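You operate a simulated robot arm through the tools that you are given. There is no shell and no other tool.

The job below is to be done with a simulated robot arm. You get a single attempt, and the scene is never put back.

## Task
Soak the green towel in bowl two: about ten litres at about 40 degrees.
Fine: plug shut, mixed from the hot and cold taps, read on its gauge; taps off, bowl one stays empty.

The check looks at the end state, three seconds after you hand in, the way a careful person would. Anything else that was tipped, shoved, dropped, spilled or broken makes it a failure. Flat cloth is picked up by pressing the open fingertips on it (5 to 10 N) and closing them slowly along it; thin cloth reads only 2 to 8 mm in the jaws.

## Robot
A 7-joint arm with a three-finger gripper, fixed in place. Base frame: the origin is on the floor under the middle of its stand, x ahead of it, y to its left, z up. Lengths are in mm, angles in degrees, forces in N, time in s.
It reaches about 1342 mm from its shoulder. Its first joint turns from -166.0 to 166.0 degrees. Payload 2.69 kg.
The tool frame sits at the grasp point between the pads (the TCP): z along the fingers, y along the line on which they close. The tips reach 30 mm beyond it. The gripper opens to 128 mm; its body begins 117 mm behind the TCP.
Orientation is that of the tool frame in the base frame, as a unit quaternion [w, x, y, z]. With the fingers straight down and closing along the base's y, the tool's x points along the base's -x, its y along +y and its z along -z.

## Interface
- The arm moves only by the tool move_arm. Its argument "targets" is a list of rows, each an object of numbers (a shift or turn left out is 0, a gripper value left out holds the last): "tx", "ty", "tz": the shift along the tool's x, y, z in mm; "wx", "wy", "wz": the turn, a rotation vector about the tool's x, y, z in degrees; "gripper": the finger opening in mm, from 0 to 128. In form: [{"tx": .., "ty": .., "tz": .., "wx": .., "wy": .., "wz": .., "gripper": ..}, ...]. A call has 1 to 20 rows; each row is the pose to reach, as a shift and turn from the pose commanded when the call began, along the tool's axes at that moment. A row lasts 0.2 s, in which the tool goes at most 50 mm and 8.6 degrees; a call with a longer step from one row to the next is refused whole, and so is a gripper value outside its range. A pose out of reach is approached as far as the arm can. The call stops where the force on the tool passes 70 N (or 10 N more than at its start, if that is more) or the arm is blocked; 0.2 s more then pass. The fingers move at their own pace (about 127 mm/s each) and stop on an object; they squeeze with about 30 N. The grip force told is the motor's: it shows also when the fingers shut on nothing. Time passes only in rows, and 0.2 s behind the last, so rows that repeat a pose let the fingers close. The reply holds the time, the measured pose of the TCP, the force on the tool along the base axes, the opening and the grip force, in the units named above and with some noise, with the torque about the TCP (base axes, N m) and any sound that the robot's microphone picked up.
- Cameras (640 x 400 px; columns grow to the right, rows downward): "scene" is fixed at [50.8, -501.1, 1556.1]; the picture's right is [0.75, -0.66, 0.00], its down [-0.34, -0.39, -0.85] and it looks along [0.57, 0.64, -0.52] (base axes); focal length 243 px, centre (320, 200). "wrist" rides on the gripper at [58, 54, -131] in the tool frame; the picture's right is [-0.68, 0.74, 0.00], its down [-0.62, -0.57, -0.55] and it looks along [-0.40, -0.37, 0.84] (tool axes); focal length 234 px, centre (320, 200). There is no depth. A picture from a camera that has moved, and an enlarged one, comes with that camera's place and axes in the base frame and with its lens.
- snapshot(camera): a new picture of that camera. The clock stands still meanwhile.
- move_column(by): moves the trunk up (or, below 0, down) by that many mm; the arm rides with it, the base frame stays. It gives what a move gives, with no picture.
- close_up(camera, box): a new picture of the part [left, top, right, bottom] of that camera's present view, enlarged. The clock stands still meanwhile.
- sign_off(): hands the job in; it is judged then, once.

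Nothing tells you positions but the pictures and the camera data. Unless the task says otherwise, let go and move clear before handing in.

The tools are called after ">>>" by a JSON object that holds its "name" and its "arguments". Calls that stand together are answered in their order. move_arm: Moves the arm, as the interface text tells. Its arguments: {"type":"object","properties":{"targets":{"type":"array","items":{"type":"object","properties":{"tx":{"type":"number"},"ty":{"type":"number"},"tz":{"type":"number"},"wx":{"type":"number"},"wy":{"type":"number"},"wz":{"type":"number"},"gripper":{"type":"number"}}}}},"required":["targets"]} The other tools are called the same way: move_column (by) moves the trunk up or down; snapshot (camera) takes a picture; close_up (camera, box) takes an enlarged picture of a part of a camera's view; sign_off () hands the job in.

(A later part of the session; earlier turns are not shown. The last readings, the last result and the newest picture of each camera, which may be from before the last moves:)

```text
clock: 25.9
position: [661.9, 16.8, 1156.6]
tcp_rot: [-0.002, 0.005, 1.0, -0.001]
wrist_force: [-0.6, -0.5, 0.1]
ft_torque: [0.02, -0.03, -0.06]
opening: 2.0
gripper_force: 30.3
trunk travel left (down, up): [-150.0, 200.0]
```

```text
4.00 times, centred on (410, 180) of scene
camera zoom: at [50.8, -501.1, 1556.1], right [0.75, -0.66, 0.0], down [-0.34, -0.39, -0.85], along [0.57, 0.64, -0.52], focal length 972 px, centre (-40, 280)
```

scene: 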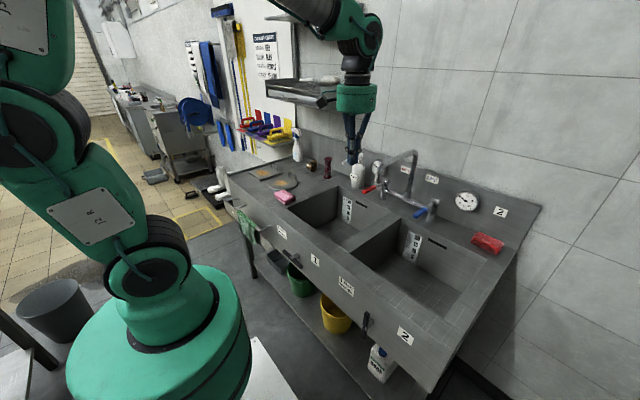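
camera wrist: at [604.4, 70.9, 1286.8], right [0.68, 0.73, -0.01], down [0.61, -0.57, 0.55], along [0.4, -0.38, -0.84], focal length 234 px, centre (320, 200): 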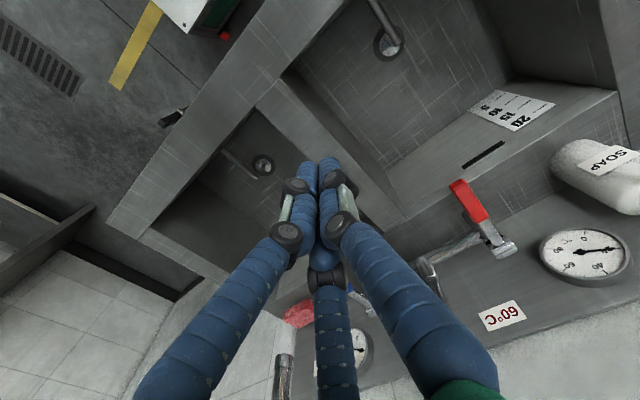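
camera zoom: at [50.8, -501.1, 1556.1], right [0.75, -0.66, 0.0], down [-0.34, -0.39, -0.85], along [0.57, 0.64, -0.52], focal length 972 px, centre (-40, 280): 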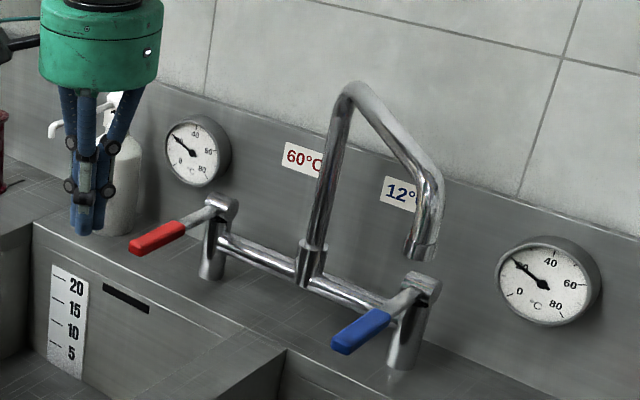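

The spout stays over bowl two. Now I'll study the tap heads to learn which way the levers turn.

>>> {"name": "close_up", "arguments": {"camera": "scene", "box": [415, 190, 455, 225]}}

>>> {"name": "close_up", "arguments": {"camera": "scene", "box": [365, 170, 405, 205]}}

>>> {"name": "close_up", "arguments": {"camera": "wrist", "box": [440, 170, 540, 270]}}

>>> {"name": "close_up", "arguments": {"camera": "wrist", "box": [210, 130, 310, 210]}}

```text
11.43 times, centred on (435, 208) of scene
camera zoom: at [50.8, -501.1, 1556.1], right [0.75, -0.66, 0.0], down [-0.34, -0.39, -0.85], along [0.57, 0.64, -0.52], focal length 2776 px, centre (-994, 114)
```

zoom: 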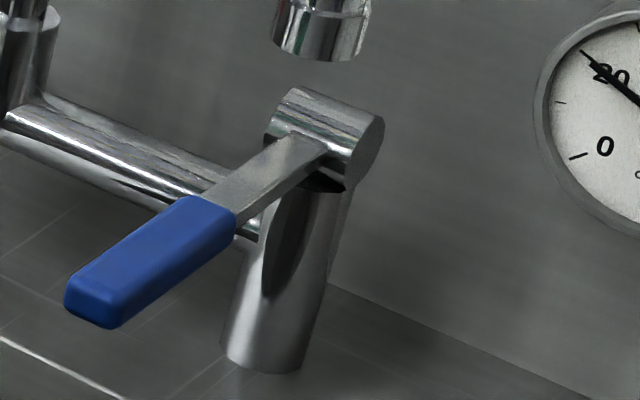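

```text
11.43 times, centred on (385, 188) of scene
camera zoom: at [50.8, -501.1, 1556.1], right [0.75, -0.66, 0.0], down [-0.34, -0.39, -0.85], along [0.57, 0.64, -0.52], focal length 2776 px, centre (-423, 343)
```

zoom: 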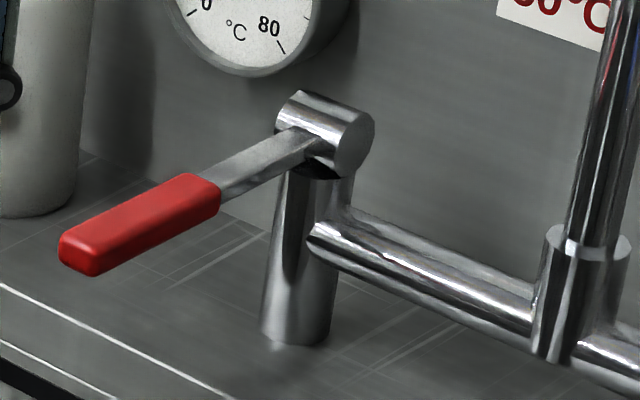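

```text
4.00 times, centred on (490, 220) of wrist
camera zoom: at [604.4, 70.9, 1286.8], right [0.68, 0.73, -0.01], down [0.61, -0.57, 0.55], along [0.4, -0.38, -0.84], focal length 937 px, centre (-360, 120)
```

zoom: 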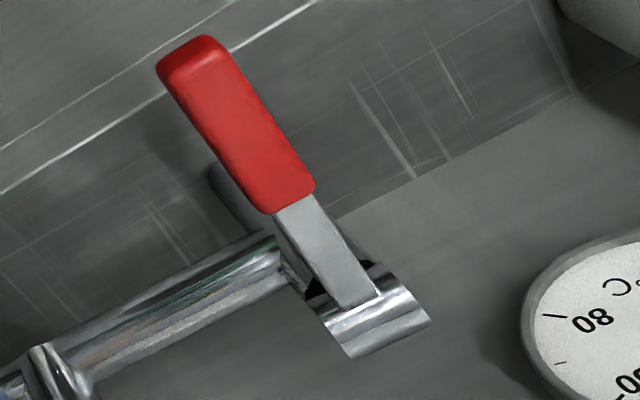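

```text
5.00 times, centred on (260, 170) of wrist
camera zoom: at [604.4, 70.9, 1286.8], right [0.68, 0.73, -0.01], down [0.61, -0.57, 0.55], along [0.4, -0.38, -0.84], focal length 1171 px, centre (620, 350)
```

zoom: 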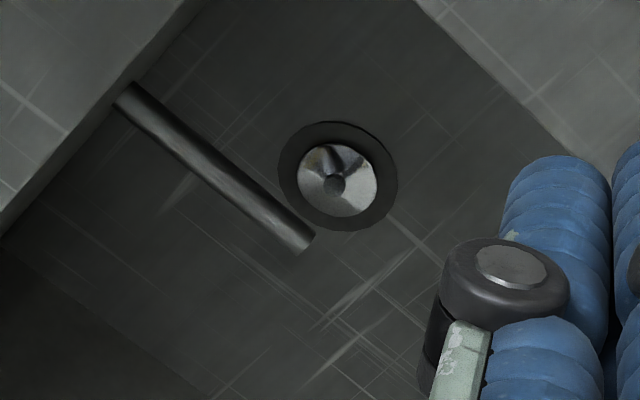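

The tap heads turn about a horizontal axis, so the levers are lifted to open, and the plug looks seated. Before running water I'll look closely at the towel on the rail at the left front.

>>> {"name": "move_arm", "arguments": {"targets": [{"tx": 19, "ty": 40, "gripper": 0}, {"tx": 38, "ty": 80}, {"tx": 57, "ty": 120}, {"tx": 76, "ty": 160}, {"tx": 95, "ty": 200}, {"tx": 114, "ty": 240}, {"tx": 133, "ty": 280}, {"tx": 152, "ty": 320}, {"tx": 171, "ty": 360}, {"tx": 190, "ty": 400}, {"tx": 209, "ty": 440}, {"tx": 228, "ty": 480}, {"tx": 247, "ty": 520}, {"tx": 266, "ty": 560}, {"tx": 285, "ty": 600}, {"tx": 302, "ty": 635}, {"tx": 302, "ty": 635, "tz": 40}, {"tx": 302, "ty": 635, "tz": 80}, {"tx": 302, "ty": 635, "tz": 120}, {"tx": 302, "ty": 635, "tz": 120}]}}

>>> {"name": "snapshot", "arguments": {"camera": "wrist"}}

>>> {"name": "snapshot", "arguments": {"camera": "scene"}}

```text
clock: 30.1
position: [364.8, 648.4, 1033.1]
tcp_rot: [-0.002, 0.005, 1.0, -0.002]
wrist_force: [0.0, 0.2, 0.6]
ft_torque: [-0.04, 0.01, 0.0]
opening: 2.1
gripper_force: 29.9
trunk travel left (down, up): [-150.0, 200.0]
```

```text
taken
camera wrist: at [307.9, 703.2, 1162.7], right [0.68, 0.73, -0.01], down [0.61, -0.57, 0.55], along [0.4, -0.38, -0.84], focal length 234 px, centre (320, 200)
```

wrist: 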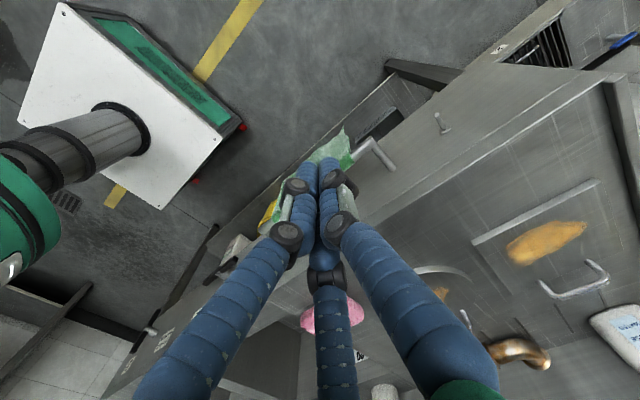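

```text
taken
```

scene: 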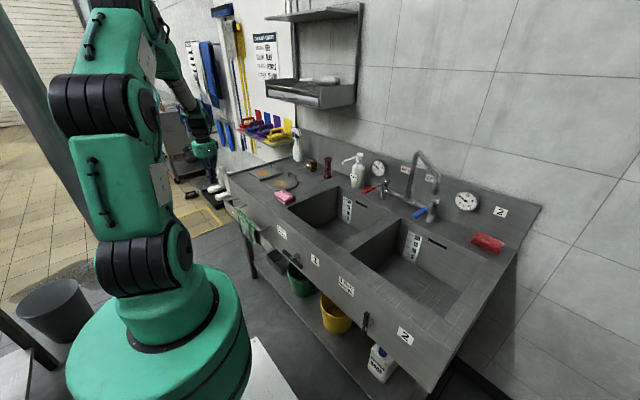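

>>> {"name": "move_arm", "arguments": {"targets": [{"ty": -45, "gripper": 0}, {"ty": -90}, {"ty": -135}, {"ty": -170}, {"ty": -170}]}}

>>> {"name": "snapshot", "arguments": {"camera": "wrist"}}

>>> {"name": "close_up", "arguments": {"camera": "wrist", "box": [340, 20, 540, 170]}}

>>> {"name": "close_up", "arguments": {"camera": "scene", "box": [225, 195, 305, 265]}}

```text
clock: 31.3
position: [365.4, 479.7, 1035.2]
tcp_rot: [-0.001, 0.004, 1.0, -0.002]
wrist_force: [-0.2, -1.0, 1.2]
ft_torque: [0.03, 0.0, -0.03]
opening: 2.2
gripper_force: 30.0
trunk travel left (down, up): [-150.0, 200.0]
```

```text
taken
camera wrist: at [306.9, 535.3, 1165.5], right [0.68, 0.73, 0.0], down [0.61, -0.57, 0.55], along [0.4, -0.38, -0.84], focal length 234 px, centre (320, 200)
```

wrist: 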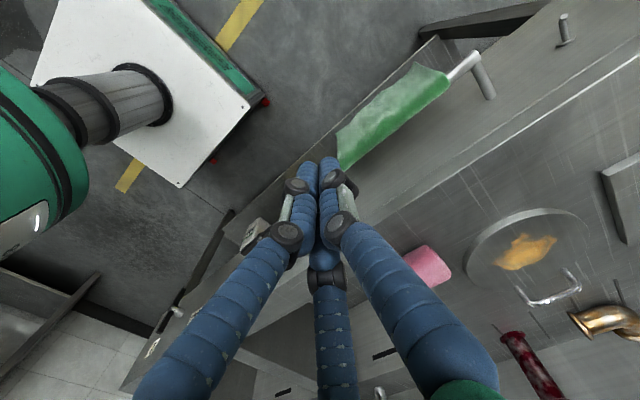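

```text
2.67 times, centred on (440, 95) of wrist
camera zoom: at [306.9, 535.3, 1165.5], right [0.68, 0.73, 0.0], down [0.61, -0.57, 0.55], along [0.4, -0.38, -0.84], focal length 624 px, centre (0, 480)
```

zoom: 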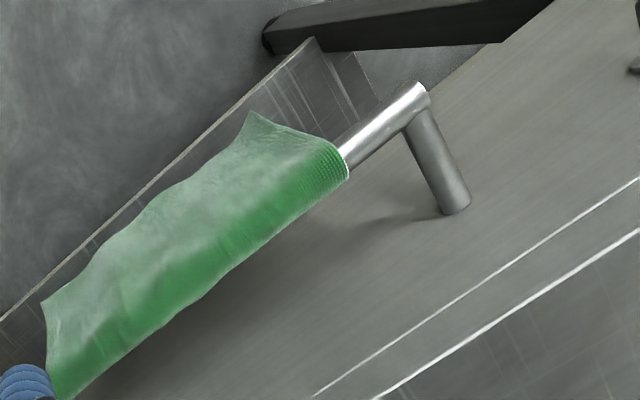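

```text
5.71 times, centred on (265, 230) of scene
camera zoom: at [50.8, -501.1, 1556.1], right [0.75, -0.66, 0.0], down [-0.34, -0.39, -0.85], along [0.57, 0.64, -0.52], focal length 1388 px, centre (634, 29)
```

zoom: 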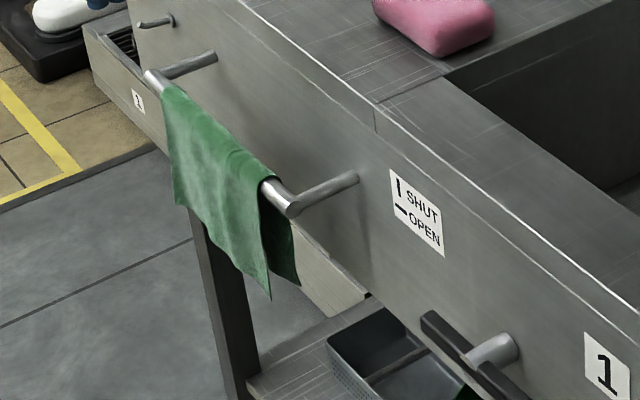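

The towel drapes evenly over the rail (axis near x≈457, z≈798, towel from y≈445 to 634). I'll turn the wrist 90° so the fingers straddle the rail, open a bit, and look again from above.

>>> {"name": "move_arm", "arguments": {"targets": [{"wz": -8, "gripper": 66}, {"wz": -16}, {"wz": -24}, {"wz": -32}, {"wz": -40}, {"wz": -48}, {"wz": -56}, {"wz": -64}, {"wz": -72}, {"wz": -80}, {"wz": -88}, {"wz": -90}, {"wz": -90}]}}

>>> {"name": "snapshot", "arguments": {"camera": "wrist"}}

```text
clock: 34.1
position: [364.4, 482.0, 1034.3]
tcp_rot: [-0.003, -0.704, 0.71, -0.001]
wrist_force: [0.2, -0.1, -0.1]
ft_torque: [0.0, 0.03, -0.02]
opening: 65.8
gripper_force: 0.1
trunk travel left (down, up): [-150.0, 200.0]
```

```text
taken
camera wrist: at [310.0, 424.2, 1165.6], right [-0.73, 0.68, 0.0], down [0.57, 0.61, 0.54], along [0.37, 0.4, -0.84], focal length 234 px, centre (320, 200)
```

wrist: 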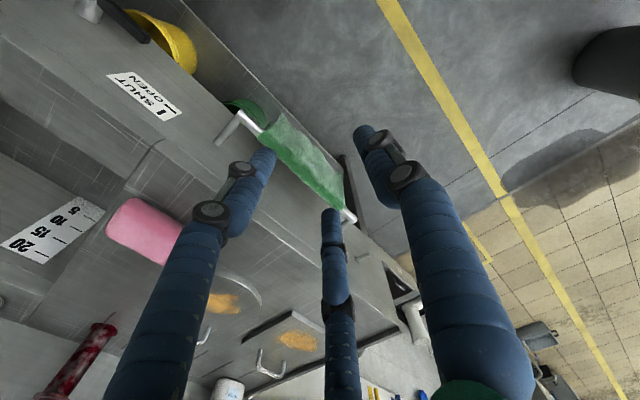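

>>> {"name": "move_arm", "arguments": {"targets": [{"tx": -15, "ty": -24, "tz": 33, "gripper": 66}, {"tx": -30, "ty": -48, "tz": 67}, {"tx": -45, "ty": -72, "tz": 100}, {"tx": -58, "ty": -94.6, "tz": 134}, {"tx": -58, "ty": -94.6, "tz": 134}]}}

>>> {"name": "snapshot", "arguments": {"camera": "wrist"}}

>>> {"name": "close_up", "arguments": {"camera": "scene", "box": [200, 160, 320, 265]}}

```text
clock: 35.3
position: [460.4, 538.5, 898.9]
tcp_rot: [-0.003, -0.704, 0.71, 0.001]
wrist_force: [0.1, 1.0, -0.6]
ft_torque: [-0.02, 0.06, 0.03]
opening: 66.1
gripper_force: 0.0
trunk travel left (down, up): [-150.0, 200.0]
```

```text
taken
camera wrist: at [406.5, 480.7, 1029.8], right [-0.73, 0.68, 0.0], down [0.57, 0.61, 0.54], along [0.37, 0.4, -0.84], focal length 234 px, centre (320, 200)
```

wrist: 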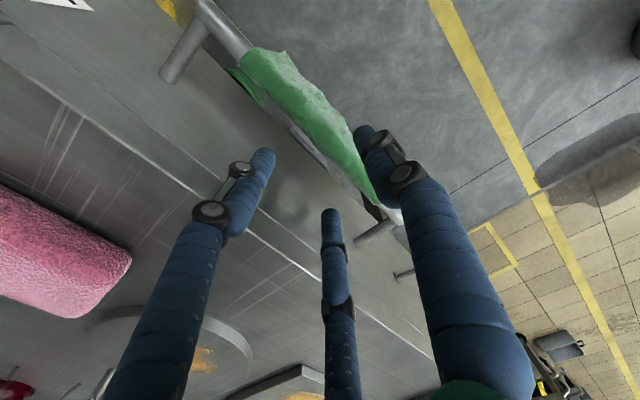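

```text
3.81 times, centred on (260, 212) of scene
camera zoom: at [50.8, -501.1, 1556.1], right [0.75, -0.66, 0.0], down [-0.34, -0.39, -0.85], along [0.57, 0.64, -0.52], focal length 925 px, centre (549, 152)
```

zoom: 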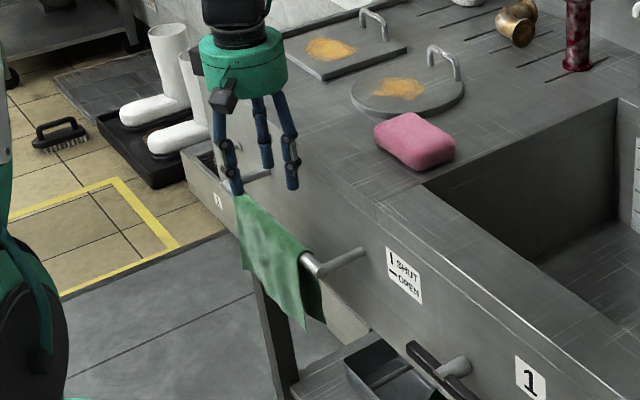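

>>> {"name": "close_up", "arguments": {"camera": "wrist", "box": [150, 0, 450, 240]}}

>>> {"name": "close_up", "arguments": {"camera": "scene", "box": [240, 190, 300, 250]}}

```text
1.67 times, centred on (300, 120) of wrist
camera zoom: at [406.5, 480.7, 1029.8], right [-0.73, 0.68, 0.0], down [0.57, 0.61, 0.54], along [0.37, 0.4, -0.84], focal length 390 px, centre (353, 333)
```

zoom: 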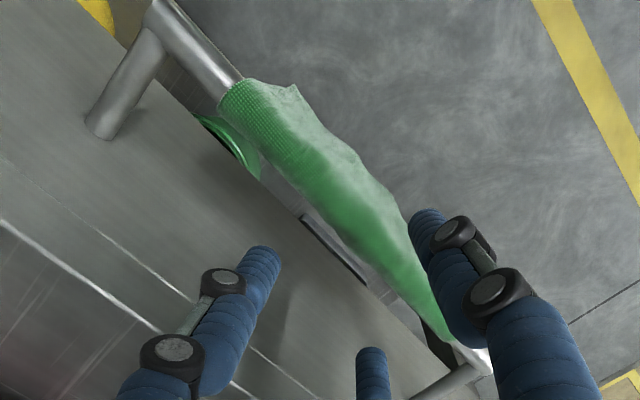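

```text
6.67 times, centred on (270, 220) of scene
camera zoom: at [50.8, -501.1, 1556.1], right [0.75, -0.66, 0.0], down [-0.34, -0.39, -0.85], along [0.57, 0.64, -0.52], focal length 1619 px, centre (653, 67)
```

zoom: 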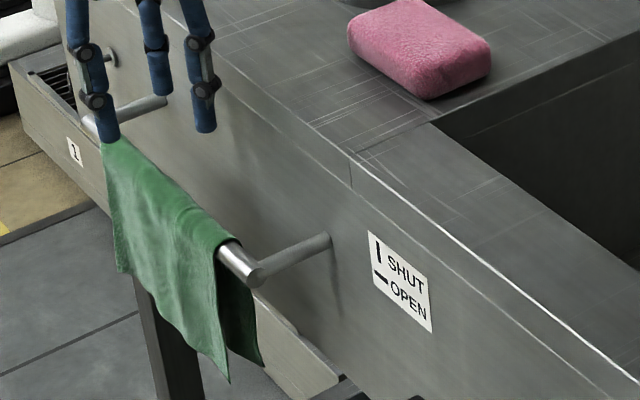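

The fingers straddle the rail as intended (one in front, two behind). I'll centre on it, open a little more and lower so the tips are just below the rail's axis.

>>> {"name": "move_arm", "arguments": {"targets": [{"ty": 3, "tz": 20, "gripper": 82}, {"ty": 3, "tz": 40}, {"ty": 3, "tz": 55}, {"ty": 3, "tz": 68}, {"ty": 3, "tz": 80}, {"ty": 3, "tz": 80}]}}

>>> {"name": "close_up", "arguments": {"camera": "scene", "box": [230, 180, 310, 250]}}

>>> {"name": "close_up", "arguments": {"camera": "wrist", "box": [200, 20, 440, 260]}}

```text
clock: 36.7
position: [455.5, 539.8, 820.6]
tcp_rot: [-0.002, -0.704, 0.71, -0.001]
wrist_force: [-0.4, 0.3, -0.4]
ft_torque: [0.0, -0.01, -0.02]
opening: 82.2
gripper_force: 0.1
trunk travel left (down, up): [-150.0, 200.0]
```

```text
5.71 times, centred on (270, 215) of scene
camera zoom: at [50.8, -501.1, 1556.1], right [0.75, -0.66, 0.0], down [-0.34, -0.39, -0.85], along [0.57, 0.64, -0.52], focal length 1388 px, centre (606, 114)
```

zoom: 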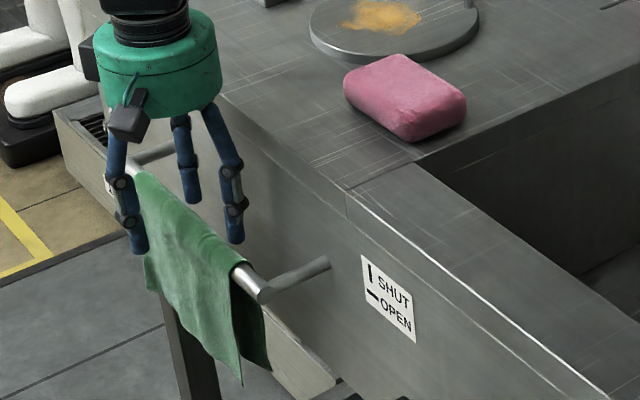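

```text
1.67 times, centred on (320, 140) of wrist
camera zoom: at [401.4, 481.6, 951.4], right [-0.73, 0.68, 0.0], down [0.57, 0.61, 0.54], along [0.37, 0.4, -0.84], focal length 390 px, centre (320, 300)
```

zoom: 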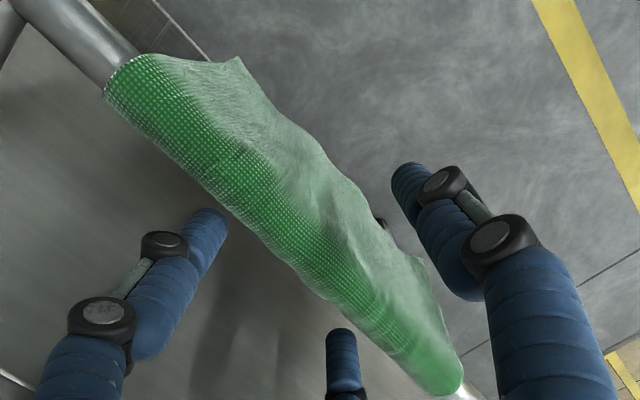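

Centred within a few millimetres. Now I'll close slowly onto the cloth over the rail.

>>> {"name": "move_arm", "arguments": {"targets": [{"ty": 2, "gripper": 72}, {"ty": 2, "gripper": 64}, {"ty": 2, "gripper": 56}, {"ty": 2, "gripper": 50}, {"ty": 2, "gripper": 44}, {"ty": 2, "gripper": 38}, {"ty": 2, "gripper": 32}, {"ty": 2, "gripper": 26}, {"ty": 2, "gripper": 20}, {"ty": 2, "gripper": 14}, {"ty": 2, "gripper": 8}, {"ty": 2, "gripper": 2}, {"ty": 2, "gripper": 0}]}}

>>> {"name": "close_up", "arguments": {"camera": "scene", "box": [230, 180, 310, 250]}}

>>> {"name": "close_up", "arguments": {"camera": "wrist", "box": [200, 20, 440, 260]}}

```text
clock: 39.1
position: [461.2, 540.9, 822.3]
tcp_rot: [0.002, -0.704, 0.71, 0.0]
wrist_force: [43.6, -3.9, -2.7]
ft_torque: [-0.03, -1.04, 0.01]
opening: 31.2
gripper_force: 16.9
trunk travel left (down, up): [-150.0, 200.0]
stopped in row 11: the force on the tool passed its limit at 72 N (the readings are from after the stop); the commanded pose is now the measured one
```

```text
5.71 times, centred on (270, 215) of scene
camera zoom: at [50.8, -501.1, 1556.1], right [0.75, -0.66, 0.0], down [-0.34, -0.39, -0.85], along [0.57, 0.64, -0.52], focal length 1388 px, centre (606, 114)
```

zoom: 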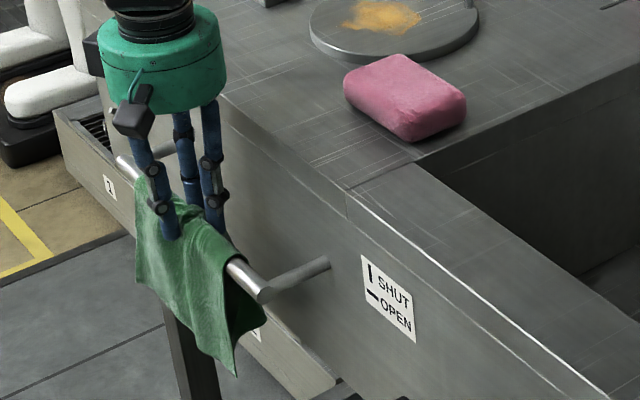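

```text
1.67 times, centred on (320, 140) of wrist
camera zoom: at [406.1, 482.2, 952.9], right [-0.73, 0.68, 0.0], down [0.57, 0.61, 0.55], along [0.38, 0.4, -0.83], focal length 390 px, centre (320, 300)
```

zoom: 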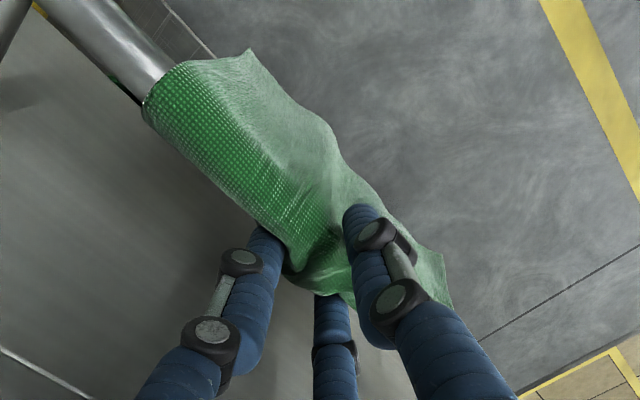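

The two rear fingers met the rail first. I'll shift about 4 mm to balance, let the fingers squeeze, and then lift slowly so they ride up over the rail with the cloth pinched between them.

>>> {"name": "move_arm", "arguments": {"targets": [{"ty": -2, "gripper": 26}, {"ty": -4, "gripper": 20}, {"ty": -4, "gripper": 10}, {"ty": -4, "gripper": 0}, {"ty": -4, "gripper": 0}]}}

```text
clock: 40.3
position: [460.8, 540.6, 821.4]
tcp_rot: [-0.001, -0.705, 0.71, 0.001]
wrist_force: [40.4, 6.4, 7.0]
ft_torque: [0.13, -0.94, -0.01]
opening: 29.7
gripper_force: 29.6
trunk travel left (down, up): [-150.0, 200.0]
```

>>> {"name": "move_arm", "arguments": {"targets": [{"ty": -2, "gripper": 0}, {"ty": -4}, {"ty": -4}, {"ty": -4}]}}

>>> {"name": "close_up", "arguments": {"camera": "wrist", "box": [200, 20, 440, 260]}}

```text
clock: 41.3
position: [461.3, 539.2, 820.8]
tcp_rot: [-0.003, -0.705, 0.709, 0.0]
wrist_force: [-13.1, 13.4, 4.6]
ft_torque: [0.24, 0.35, 0.14]
opening: 29.8
gripper_force: 29.9
trunk travel left (down, up): [-150.0, 200.0]
```

```text
1.67 times, centred on (320, 140) of wrist
camera zoom: at [407.4, 480.8, 951.2], right [-0.73, 0.68, 0.0], down [0.57, 0.61, 0.54], along [0.37, 0.4, -0.84], focal length 390 px, centre (320, 300)
```

zoom: 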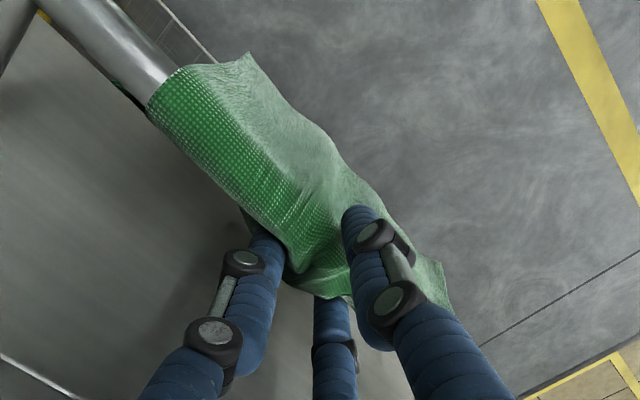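

The rail is now clamped with the cloth and the forces are nearly balanced. I'll lift slowly.

>>> {"name": "move_arm", "arguments": {"targets": [{"ty": 1, "tz": -2, "gripper": 0}, {"ty": 1, "tz": -4}, {"ty": 1, "tz": -6}, {"ty": 1, "tz": -8}, {"ty": 1, "tz": -10}, {"ty": 1, "tz": -12}]}}

>>> {"name": "close_up", "arguments": {"camera": "wrist", "box": [200, 20, 440, 260]}}

>>> {"name": "close_up", "arguments": {"camera": "scene", "box": [230, 180, 310, 250]}}

```text
clock: 42.7
position: [463.5, 540.6, 837.6]
tcp_rot: [0.001, -0.704, 0.71, -0.001]
wrist_force: [0.2, 0.2, 19.4]
ft_torque: [0.0, -0.24, 0.0]
opening: 5.0
gripper_force: 28.8
trunk travel left (down, up): [-150.0, 200.0]
```

```text
1.67 times, centred on (320, 140) of wrist
camera zoom: at [408.9, 482.1, 967.1], right [-0.73, 0.68, 0.0], down [0.57, 0.61, 0.55], along [0.38, 0.4, -0.83], focal length 390 px, centre (320, 300)
```

zoom: 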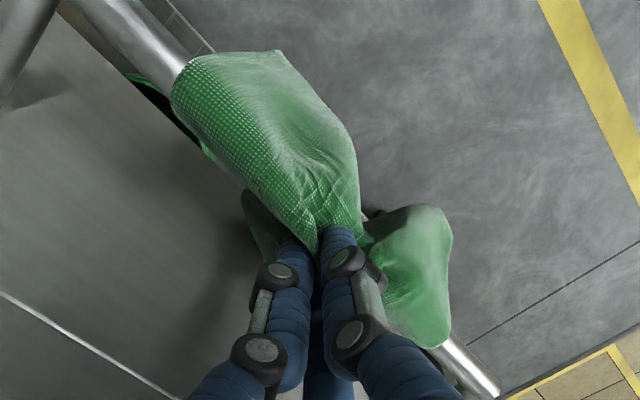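

```text
5.71 times, centred on (270, 215) of scene
camera zoom: at [50.8, -501.1, 1556.1], right [0.75, -0.66, 0.0], down [-0.34, -0.39, -0.85], along [0.57, 0.64, -0.52], focal length 1388 px, centre (606, 114)
```

zoom: 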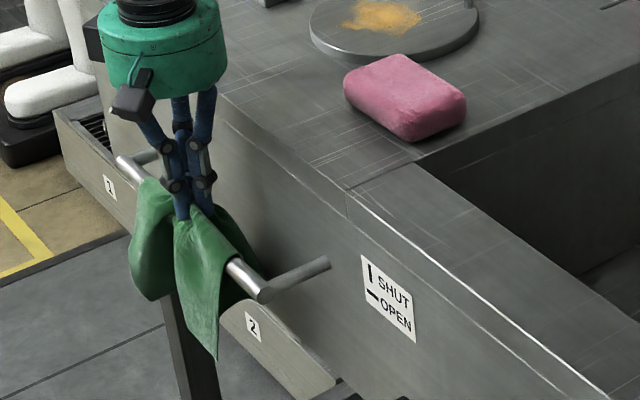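

The fingers closed to 5 mm with a fold of cloth pinched above the rail. I'll lift gently and see if it holds.

>>> {"name": "move_arm", "arguments": {"targets": [{"tz": -5, "gripper": 0}, {"tz": -10}, {"tz": -18}, {"tz": -26}, {"tz": -36}, {"tz": -46}, {"tz": -58}, {"tz": -70}, {"tz": -70}]}}

>>> {"name": "close_up", "arguments": {"camera": "scene", "box": [220, 150, 310, 250]}}

```text
clock: 44.7
position: [461.8, 538.2, 901.8]
tcp_rot: [-0.001, -0.704, 0.71, 0.0]
wrist_force: [-1.3, 0.3, 1.9]
ft_torque: [0.06, -0.02, -0.01]
opening: 4.4
gripper_force: 27.3
trunk travel left (down, up): [-150.0, 200.0]
```

```text
4.00 times, centred on (265, 200) of scene
camera zoom: at [50.8, -501.1, 1556.1], right [0.75, -0.66, 0.0], down [-0.34, -0.39, -0.85], along [0.57, 0.64, -0.52], focal length 972 px, centre (540, 200)
```

zoom: 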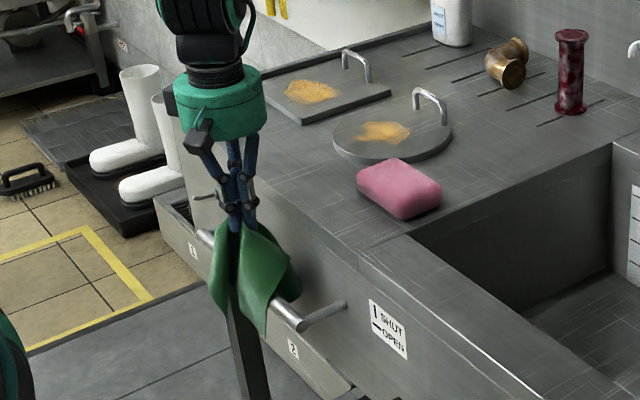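

The towel is coming up with the fingers. I'll continue lifting until it's clear of the rail.

>>> {"name": "move_arm", "arguments": {"targets": [{"tz": -12, "gripper": 0}, {"tz": -26}, {"tz": -42}, {"tz": -60}, {"tz": -80}, {"tz": -100}, {"tz": -122}, {"tz": -145}, {"tz": -170}, {"tz": -195}, {"tz": -220}, {"tz": -245}, {"tz": -270}, {"tz": -290}, {"tz": -290}]}}

>>> {"name": "snapshot", "arguments": {"camera": "scene"}}

>>> {"name": "snapshot", "arguments": {"camera": "wrist"}}

```text
clock: 47.9
position: [462.7, 541.2, 1194.0]
tcp_rot: [-0.001, -0.704, 0.71, 0.0]
wrist_force: [-0.3, -0.5, 1.8]
ft_torque: [-0.01, 0.03, 0.02]
opening: 4.2
gripper_force: 27.1
trunk travel left (down, up): [-150.0, 200.0]
```

```text
taken
```

scene: 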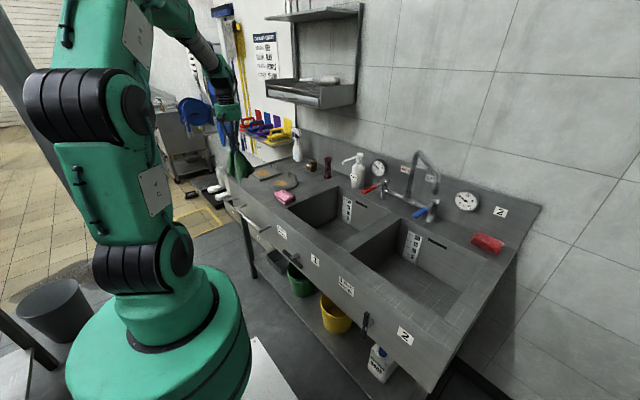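

```text
taken
camera wrist: at [408.3, 483.3, 1325.4], right [-0.73, 0.68, 0.0], down [0.57, 0.61, 0.55], along [0.37, 0.4, -0.84], focal length 234 px, centre (320, 200)
```

wrist: 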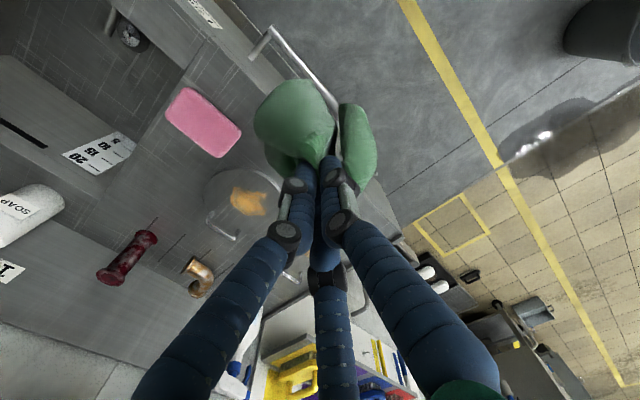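

The towel is off the rail, hanging from the fingers. I'll carry it high across to above the front of bowl two, keeping clear of the spout.

>>> {"name": "move_arm", "arguments": {"targets": [{"tx": 20, "ty": -5, "gripper": 0}, {"tx": 55, "ty": -14}, {"tx": 98, "ty": -28}, {"tx": 142, "ty": -41}, {"tx": 186, "ty": -53}, {"tx": 230, "ty": -66}, {"tx": 274, "ty": -79}, {"tx": 318, "ty": -91}, {"tx": 362, "ty": -104}, {"tx": 406, "ty": -117}, {"tx": 450, "ty": -129}, {"tx": 494, "ty": -142}, {"tx": 538, "ty": -155}, {"tx": 582, "ty": -167}, {"tx": 626, "ty": -180}, {"tx": 670, "ty": -192}, {"tx": 714, "ty": -205}, {"tx": 758, "ty": -218}, {"tx": 796, "ty": -229}, {"tx": 826, "ty": -237}]}}

>>> {"name": "snapshot", "arguments": {"camera": "scene"}}

>>> {"name": "snapshot", "arguments": {"camera": "wrist"}}

```text
clock: 52.1
position: [692.6, -289.4, 1194.7]
tcp_rot: [-0.001, -0.704, 0.71, 0.001]
wrist_force: [-0.1, -0.4, 0.1]
ft_torque: [-0.02, -0.03, -0.02]
opening: 5.7
gripper_force: 26.8
trunk travel left (down, up): [-150.0, 200.0]
```

```text
taken
```

scene: 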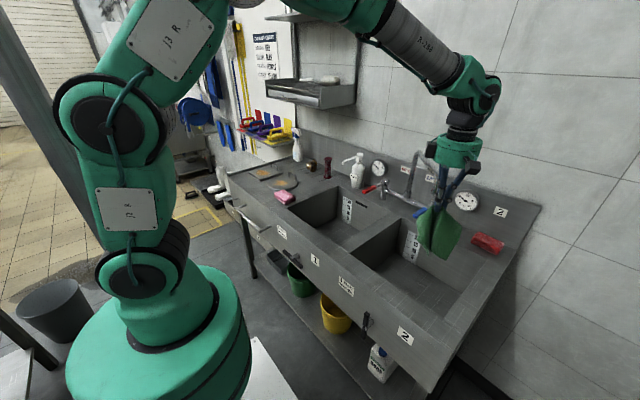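

```text
taken
camera wrist: at [637.6, -347.5, 1325.7], right [-0.73, 0.68, 0.0], down [0.57, 0.61, 0.55], along [0.37, 0.4, -0.84], focal length 234 px, centre (320, 200)
```

wrist: 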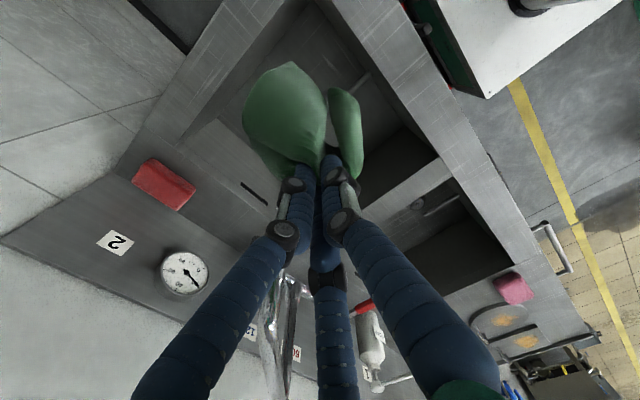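

The towel hangs over bowl two. I'll shift slightly inward and lower it into the bowl.

>>> {"name": "move_arm", "arguments": {"targets": [{"ty": -10, "tz": 20, "gripper": 0}, {"ty": -20, "tz": 50}, {"ty": -20, "tz": 80}, {"ty": -20, "tz": 110}, {"ty": -20, "tz": 140}, {"ty": -20, "tz": 170}, {"ty": -20, "tz": 200}, {"ty": -20, "tz": 230}, {"ty": -20, "tz": 260}, {"ty": -20, "tz": 285}, {"ty": -20, "tz": 305}, {"ty": -20, "tz": 320}]}}

>>> {"name": "snapshot", "arguments": {"camera": "scene"}}

>>> {"name": "snapshot", "arguments": {"camera": "wrist"}}

```text
clock: 54.7
position: [713.5, -289.3, 873.5]
tcp_rot: [-0.001, -0.704, 0.71, 0.0]
wrist_force: [0.3, 0.6, -0.2]
ft_torque: [0.04, -0.05, -0.01]
opening: 6.8
gripper_force: 36.2
trunk travel left (down, up): [-150.0, 200.0]
```

```text
taken
```

scene: 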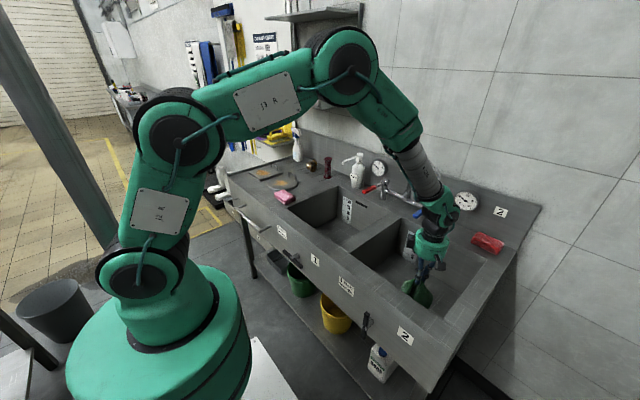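

```text
taken
camera wrist: at [659.0, -347.7, 1004.9], right [-0.73, 0.68, 0.0], down [0.57, 0.61, 0.55], along [0.37, 0.4, -0.84], focal length 234 px, centre (320, 200)
```

wrist: 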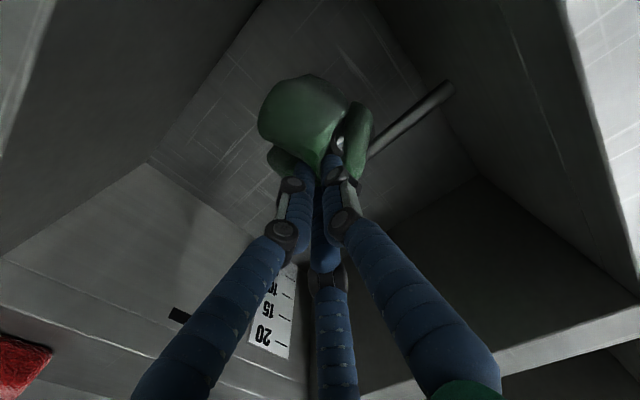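

Inside the bowl now. I'll lower another 40 mm and let go slowly.

>>> {"name": "move_arm", "arguments": {"targets": [{"tz": 15, "gripper": 0}, {"tz": 30}, {"tz": 40}, {"tz": 40}, {"tz": 40, "gripper": 15}, {"tz": 40, "gripper": 30}, {"tz": 40, "gripper": 50}, {"tz": 40, "gripper": 70}, {"tz": 40, "gripper": 80}, {"tz": 40, "gripper": 80}, {"tz": 40, "gripper": 80}]}}

>>> {"name": "snapshot", "arguments": {"camera": "wrist"}}

>>> {"name": "close_up", "arguments": {"camera": "scene", "box": [370, 160, 510, 320]}}

```text
clock: 57.1
position: [713.3, -288.3, 833.5]
tcp_rot: [-0.001, -0.704, 0.71, 0.0]
wrist_force: [-0.3, -0.7, 0.8]
ft_torque: [0.03, 0.02, -0.03]
opening: 80.1
gripper_force: 0.1
trunk travel left (down, up): [-150.0, 200.0]
```

```text
taken
camera wrist: at [658.9, -346.5, 964.6], right [-0.73, 0.68, 0.0], down [0.57, 0.61, 0.55], along [0.37, 0.4, -0.84], focal length 234 px, centre (320, 200)
```

wrist: 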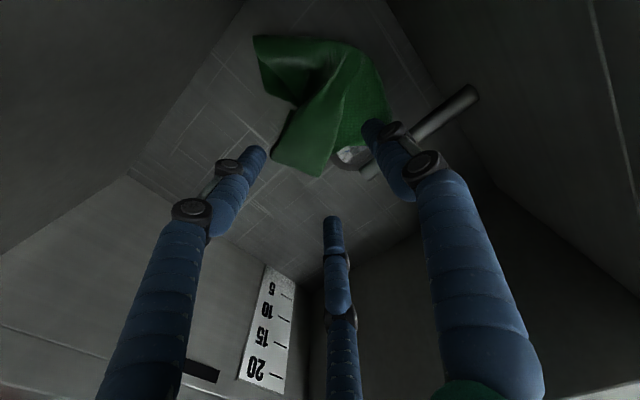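

```text
2.50 times, centred on (440, 240) of scene
camera zoom: at [50.8, -501.1, 1556.1], right [0.75, -0.66, 0.0], down [-0.34, -0.39, -0.85], along [0.57, 0.64, -0.52], focal length 607 px, centre (20, 100)
```

zoom: 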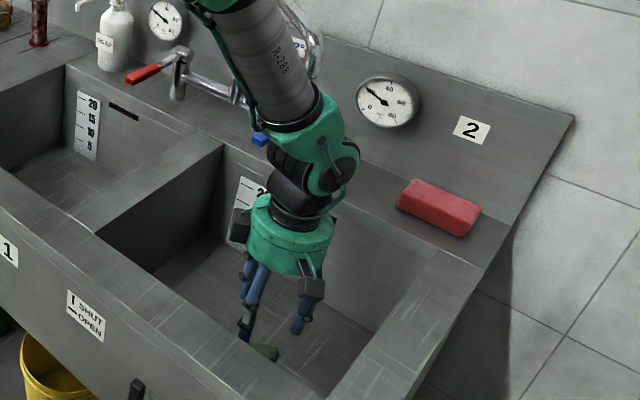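

The towel lies on the bowl floor. I'll raise straight up out of the bowl and close the fingers.

>>> {"name": "move_arm", "arguments": {"targets": [{"tz": -20}, {"tz": -45}, {"tz": -80}, {"tz": -120}, {"tz": -160}, {"tz": -200}, {"tz": -240}, {"tz": -280}, {"tz": -320}, {"tz": -360, "gripper": 0}, {"ty": 45, "tz": -380}, {"ty": 90, "tz": -390}, {"ty": 130, "tz": -390}]}}

>>> {"name": "snapshot", "arguments": {"camera": "scene"}}

>>> {"name": "snapshot", "arguments": {"camera": "wrist"}}

```text
clock: 59.9
position: [582.9, -290.0, 1223.5]
tcp_rot: [-0.002, -0.704, 0.71, -0.001]
wrist_force: [0.9, 0.5, 0.2]
ft_torque: [-0.03, -0.01, -0.04]
opening: 2.0
gripper_force: 30.3
trunk travel left (down, up): [-150.0, 200.0]
```

```text
taken
```

scene: 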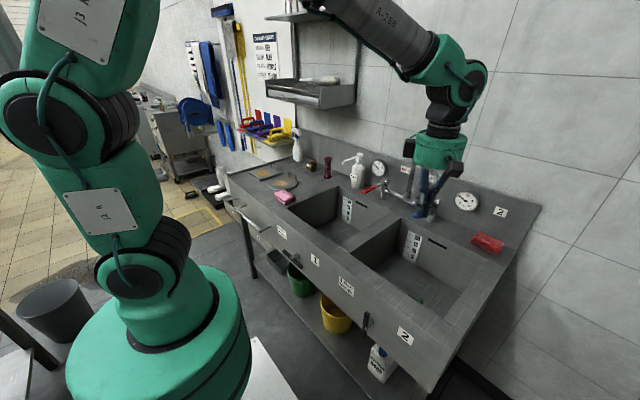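

```text
taken
camera wrist: at [527.7, -346.3, 1354.6], right [-0.73, 0.68, 0.0], down [0.57, 0.61, 0.55], along [0.37, 0.4, -0.84], focal length 234 px, centre (320, 200)
```

wrist: 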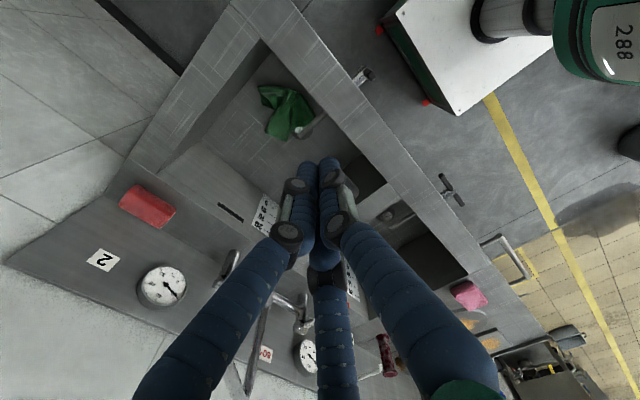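

The towel is clearly inside bowl two. Next is the hot tap: I'll move left in front of the red lever and turn the wrist back ready to point the fingers forward.

>>> {"name": "move_arm", "arguments": {"targets": [{"tx": -35.4, "ty": 2.1, "tz": 6.6, "wz": 8.2, "gripper": 0}, {"tx": -70.7, "ty": 4.2, "tz": 13.3, "wz": 16.4}, {"tx": -106, "ty": 6.3, "tz": 20, "wz": 24.5}, {"tx": -141.5, "ty": 8.4, "tz": 26.5, "wz": 32.7}, {"tx": -177, "ty": 10.5, "tz": 33, "wz": 40.9}, {"tx": -212, "ty": 12.5, "tz": 40, "wz": 49.1}, {"tx": -247.5, "ty": 14.6, "tz": 46.5, "wz": 57.3}, {"tx": -283, "ty": 16.7, "tz": 53, "wz": 65.5}, {"tx": -318, "ty": 18.8, "tz": 60, "wz": 73.6}, {"tx": -353.6, "ty": 21, "tz": 66.4, "wz": 81.8}, {"tx": -389, "ty": 23, "tz": 73, "wz": 90}, {"tx": -389, "ty": 23, "tz": 73, "wz": 90}]}}

```text
clock: 62.5
position: [563.6, 102.2, 1152.0]
tcp_rot: [0.0, 0.005, 1.0, -0.001]
wrist_force: [-0.1, 0.6, -0.1]
ft_torque: [-0.01, -0.01, 0.0]
opening: 2.2
gripper_force: 30.1
trunk travel left (down, up): [-150.0, 200.0]
```

>>> {"name": "move_arm", "arguments": {"targets": [{"tx": -12.5, "tz": 13, "wy": -8.2, "gripper": 0}, {"tx": -25, "tz": 26, "wy": -16.4}, {"tx": -37.5, "tz": 39, "wy": -24.6}, {"tx": -50, "tz": 52, "wy": -32.8}, {"tx": -62.5, "tz": 65, "wy": -41}, {"tx": -75, "tz": 77.5, "wy": -49.2}, {"tx": -87.5, "tz": 90, "wy": -57.4}, {"tx": -100, "tz": 103, "wy": -65.6}, {"tx": -112.5, "tz": 116, "wy": -73.8}, {"tx": -125, "tz": 129, "wy": -82}, {"tx": -137, "ty": -3, "tz": 142, "wy": -90}, {"tx": -137, "ty": -3, "tz": 142, "wy": -90}]}}

>>> {"name": "snapshot", "arguments": {"camera": "scene"}}

>>> {"name": "snapshot", "arguments": {"camera": "wrist"}}

```text
clock: 65.1
position: [705.9, 100.4, 1017.2]
tcp_rot: [0.705, -0.01, 0.709, -0.016]
wrist_force: [0.3, -1.0, -0.2]
ft_torque: [-0.02, 0.01, -0.02]
opening: 2.1
gripper_force: 30.3
out of reach, approached as far as the arm can: row 11, 12
trunk travel left (down, up): [-150.0, 200.0]
```

```text
taken
```

scene: 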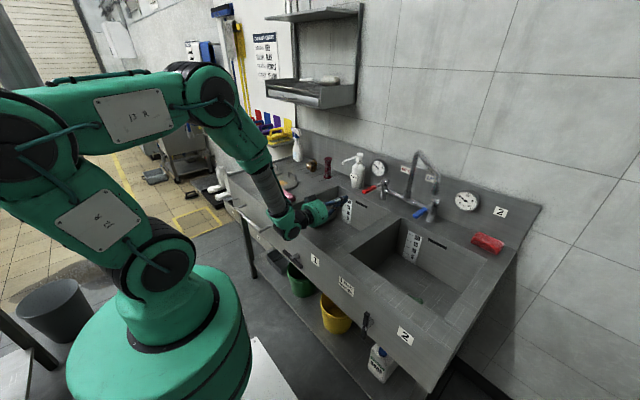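

```text
taken
camera wrist: at [574.7, 152.7, 956.7], right [0.01, 0.76, 0.65], down [-0.55, -0.54, 0.64], along [0.83, -0.36, 0.41], focal length 234 px, centre (320, 200)
```

wrist: 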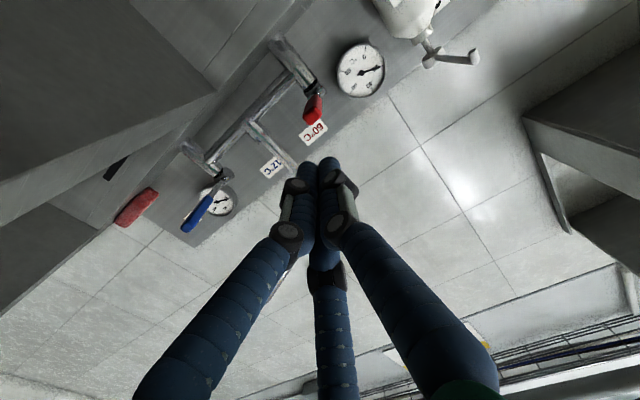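

Fingers are level and the red lever's grip end is confirmed near (858, 98, 998). I'll dip the fingers about 20° and line up to slide the tips under the lever.

>>> {"name": "move_arm", "arguments": {"targets": [{"tx": 4, "tz": 14, "wy": 5, "gripper": 0}, {"tx": 8, "tz": 28, "wy": 10}, {"tx": 12, "tz": 42, "wy": 15}, {"tx": 17, "ty": -1, "tz": 54, "wy": 20}, {"tx": 17, "ty": -1, "tz": 54, "wy": 20}]}}

>>> {"name": "snapshot", "arguments": {"camera": "wrist"}}

>>> {"name": "close_up", "arguments": {"camera": "scene", "box": [280, 130, 440, 250]}}

```text
clock: 66.3
position: [759.5, 98.4, 1000.4]
tcp_rot: [0.572, 0.003, 0.82, -0.004]
wrist_force: [1.0, 0.3, 0.5]
ft_torque: [0.02, -0.03, 0.0]
opening: 2.1
gripper_force: 29.7
out of reach, approached as far as the arm can: row 1
trunk travel left (down, up): [-150.0, 200.0]
```

```text
taken
camera wrist: at [616.8, 153.1, 989.4], right [0.24, 0.74, 0.63], down [-0.31, -0.56, 0.77], along [0.92, -0.38, 0.09], focal length 234 px, centre (320, 200)
```

wrist: 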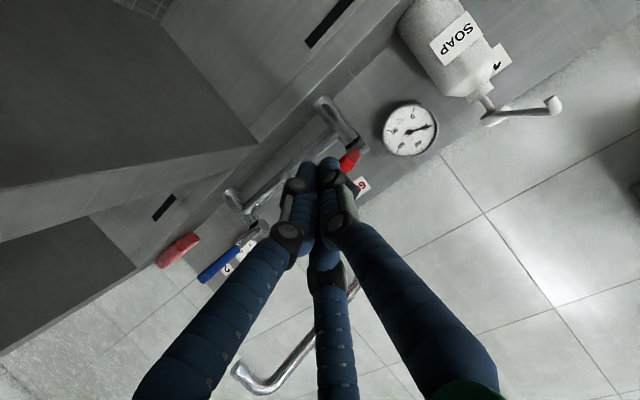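

```text
3.33 times, centred on (360, 190) of scene
camera zoom: at [50.8, -501.1, 1556.1], right [0.75, -0.66, 0.0], down [-0.34, -0.39, -0.85], along [0.57, 0.64, -0.52], focal length 810 px, centre (187, 233)
```

zoom: 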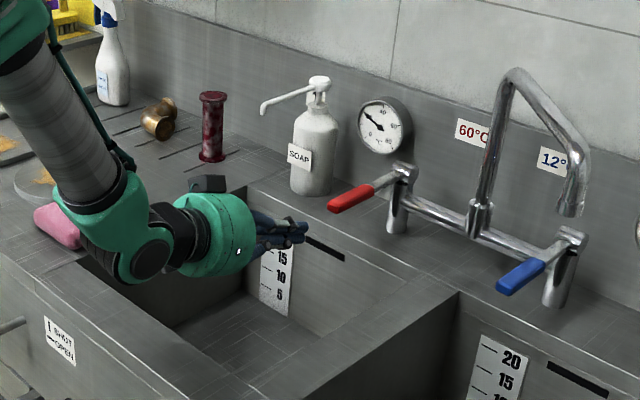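

Lined up. I'll slide the fingertips under the red lever and lift it a little.

>>> {"name": "move_arm", "arguments": {"targets": [{"tz": 27, "gripper": 0}, {"tz": 54}, {"tz": 81}, {"tz": 108}, {"tz": 108}, {"tx": -9.4, "tz": 104.6}, {"tx": -18.8, "tz": 102}, {"tx": -28, "tz": 99.5}, {"tx": -37.5, "tz": 98}, {"tx": -47, "tz": 97}]}}

>>> {"name": "snapshot", "arguments": {"camera": "wrist"}}

>>> {"name": "close_up", "arguments": {"camera": "scene", "box": [320, 130, 480, 250]}}

```text
clock: 68.5
position: [866.8, 97.1, 1011.0]
tcp_rot: [0.574, 0.003, 0.819, -0.003]
wrist_force: [-0.2, -0.7, 0.5]
ft_torque: [-0.02, 0.02, 0.01]
opening: 2.2
gripper_force: 29.7
trunk travel left (down, up): [-150.0, 200.0]
```

```text
taken
camera wrist: at [723.2, 152.0, 999.6], right [0.24, 0.74, 0.63], down [-0.31, -0.56, 0.77], along [0.92, -0.38, 0.09], focal length 234 px, centre (320, 200)
```

wrist: 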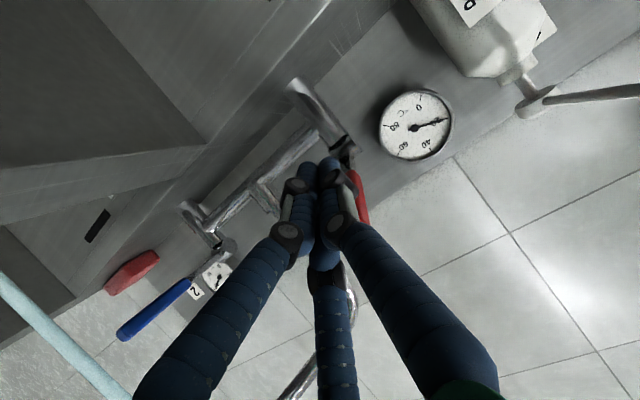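

```text
3.33 times, centred on (400, 190) of scene
camera zoom: at [50.8, -501.1, 1556.1], right [0.75, -0.66, 0.0], down [-0.34, -0.39, -0.85], along [0.57, 0.64, -0.52], focal length 810 px, centre (53, 233)
```

zoom: 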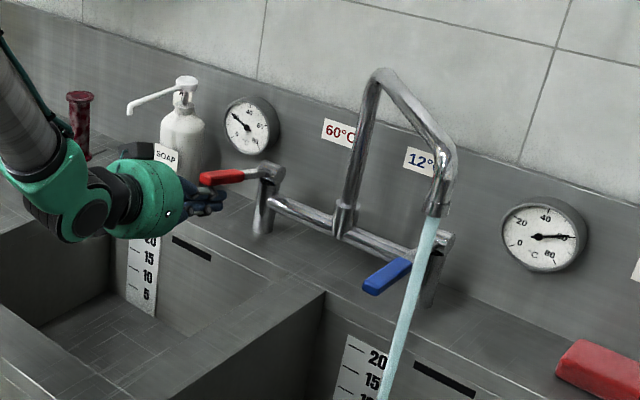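

Hot water is running, and gauge 2 has jumped to about 60. I'll check where the stream lands.

>>> {"name": "close_up", "arguments": {"camera": "scene", "box": [340, 180, 520, 320]}}

>>> {"name": "close_up", "arguments": {"camera": "scene", "box": [395, 215, 445, 275]}}

```text
2.86 times, centred on (430, 250) of scene
camera zoom: at [50.8, -501.1, 1556.1], right [0.75, -0.66, 0.0], down [-0.34, -0.39, -0.85], along [0.57, 0.64, -0.52], focal length 694 px, centre (6, 57)
```

zoom: 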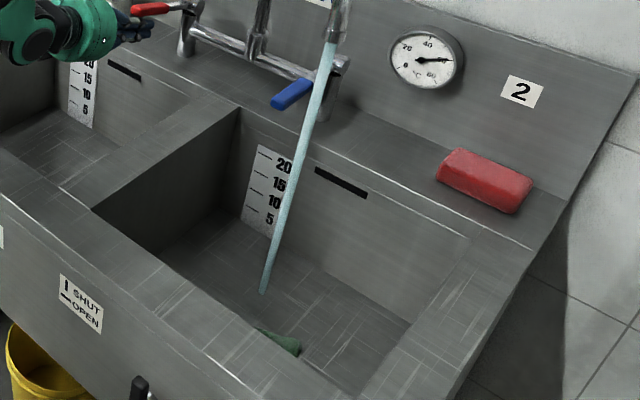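

```text
6.67 times, centred on (420, 245) of scene
camera zoom: at [50.8, -501.1, 1556.1], right [0.75, -0.66, 0.0], down [-0.34, -0.39, -0.85], along [0.57, 0.64, -0.52], focal length 1619 px, centre (-347, -100)
```

zoom: 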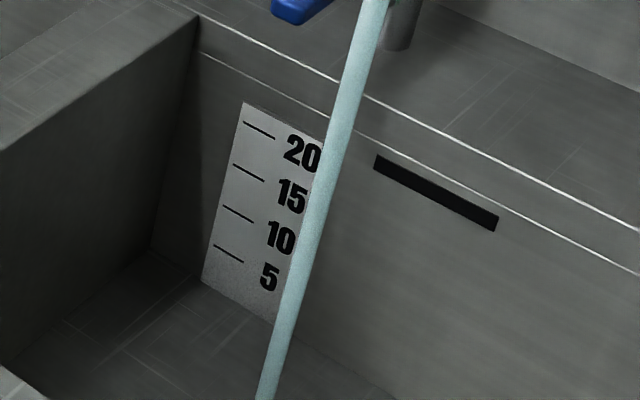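

>>> {"name": "move_arm", "arguments": {"targets": [{"gripper": 0}, {"gripper": 0}, {"gripper": 0}, {"gripper": 0}, {"gripper": 0}, {"gripper": 0}, {"gripper": 0}, {"gripper": 0}, {"gripper": 0}, {"gripper": 0}, {"gripper": 0}, {"gripper": 0}, {"gripper": 0}, {"gripper": 0}, {"gripper": 0}]}}

>>> {"name": "close_up", "arguments": {"camera": "scene", "box": [395, 215, 445, 275]}}

>>> {"name": "close_up", "arguments": {"camera": "scene", "box": [340, 180, 520, 320]}}

```text
clock: 71.7
position: [866.1, 97.3, 1009.1]
tcp_rot: [0.573, 0.004, 0.82, -0.004]
wrist_force: [-0.5, -1.0, 0.8]
ft_torque: [-0.03, 0.01, -0.02]
opening: 2.1
gripper_force: 29.8
trunk travel left (down, up): [-150.0, 200.0]
```

```text
6.67 times, centred on (420, 245) of scene
camera zoom: at [50.8, -501.1, 1556.1], right [0.75, -0.66, 0.0], down [-0.34, -0.39, -0.85], along [0.57, 0.64, -0.52], focal length 1619 px, centre (-347, -100)
```

zoom: 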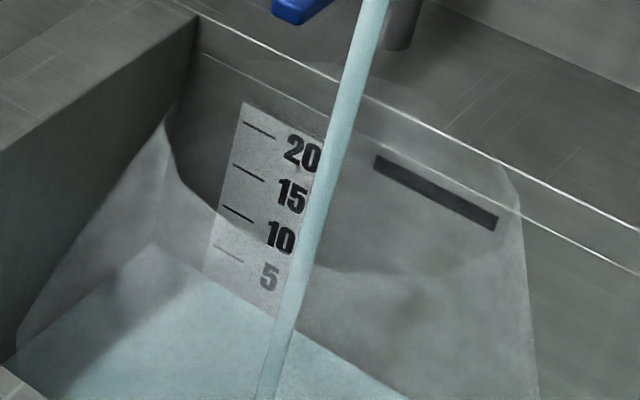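

```text
2.86 times, centred on (430, 250) of scene
camera zoom: at [50.8, -501.1, 1556.1], right [0.75, -0.66, 0.0], down [-0.34, -0.39, -0.85], along [0.57, 0.64, -0.52], focal length 694 px, centre (6, 57)
```

zoom: 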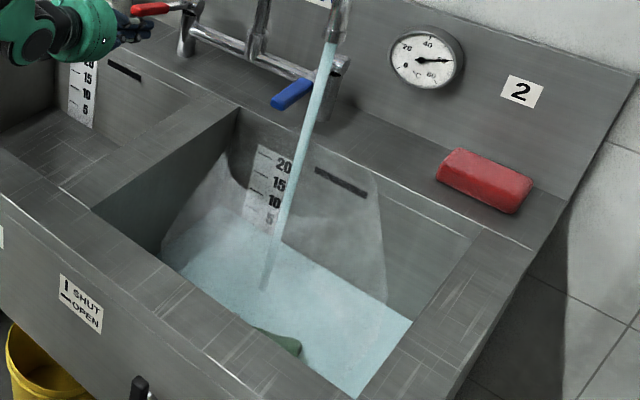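

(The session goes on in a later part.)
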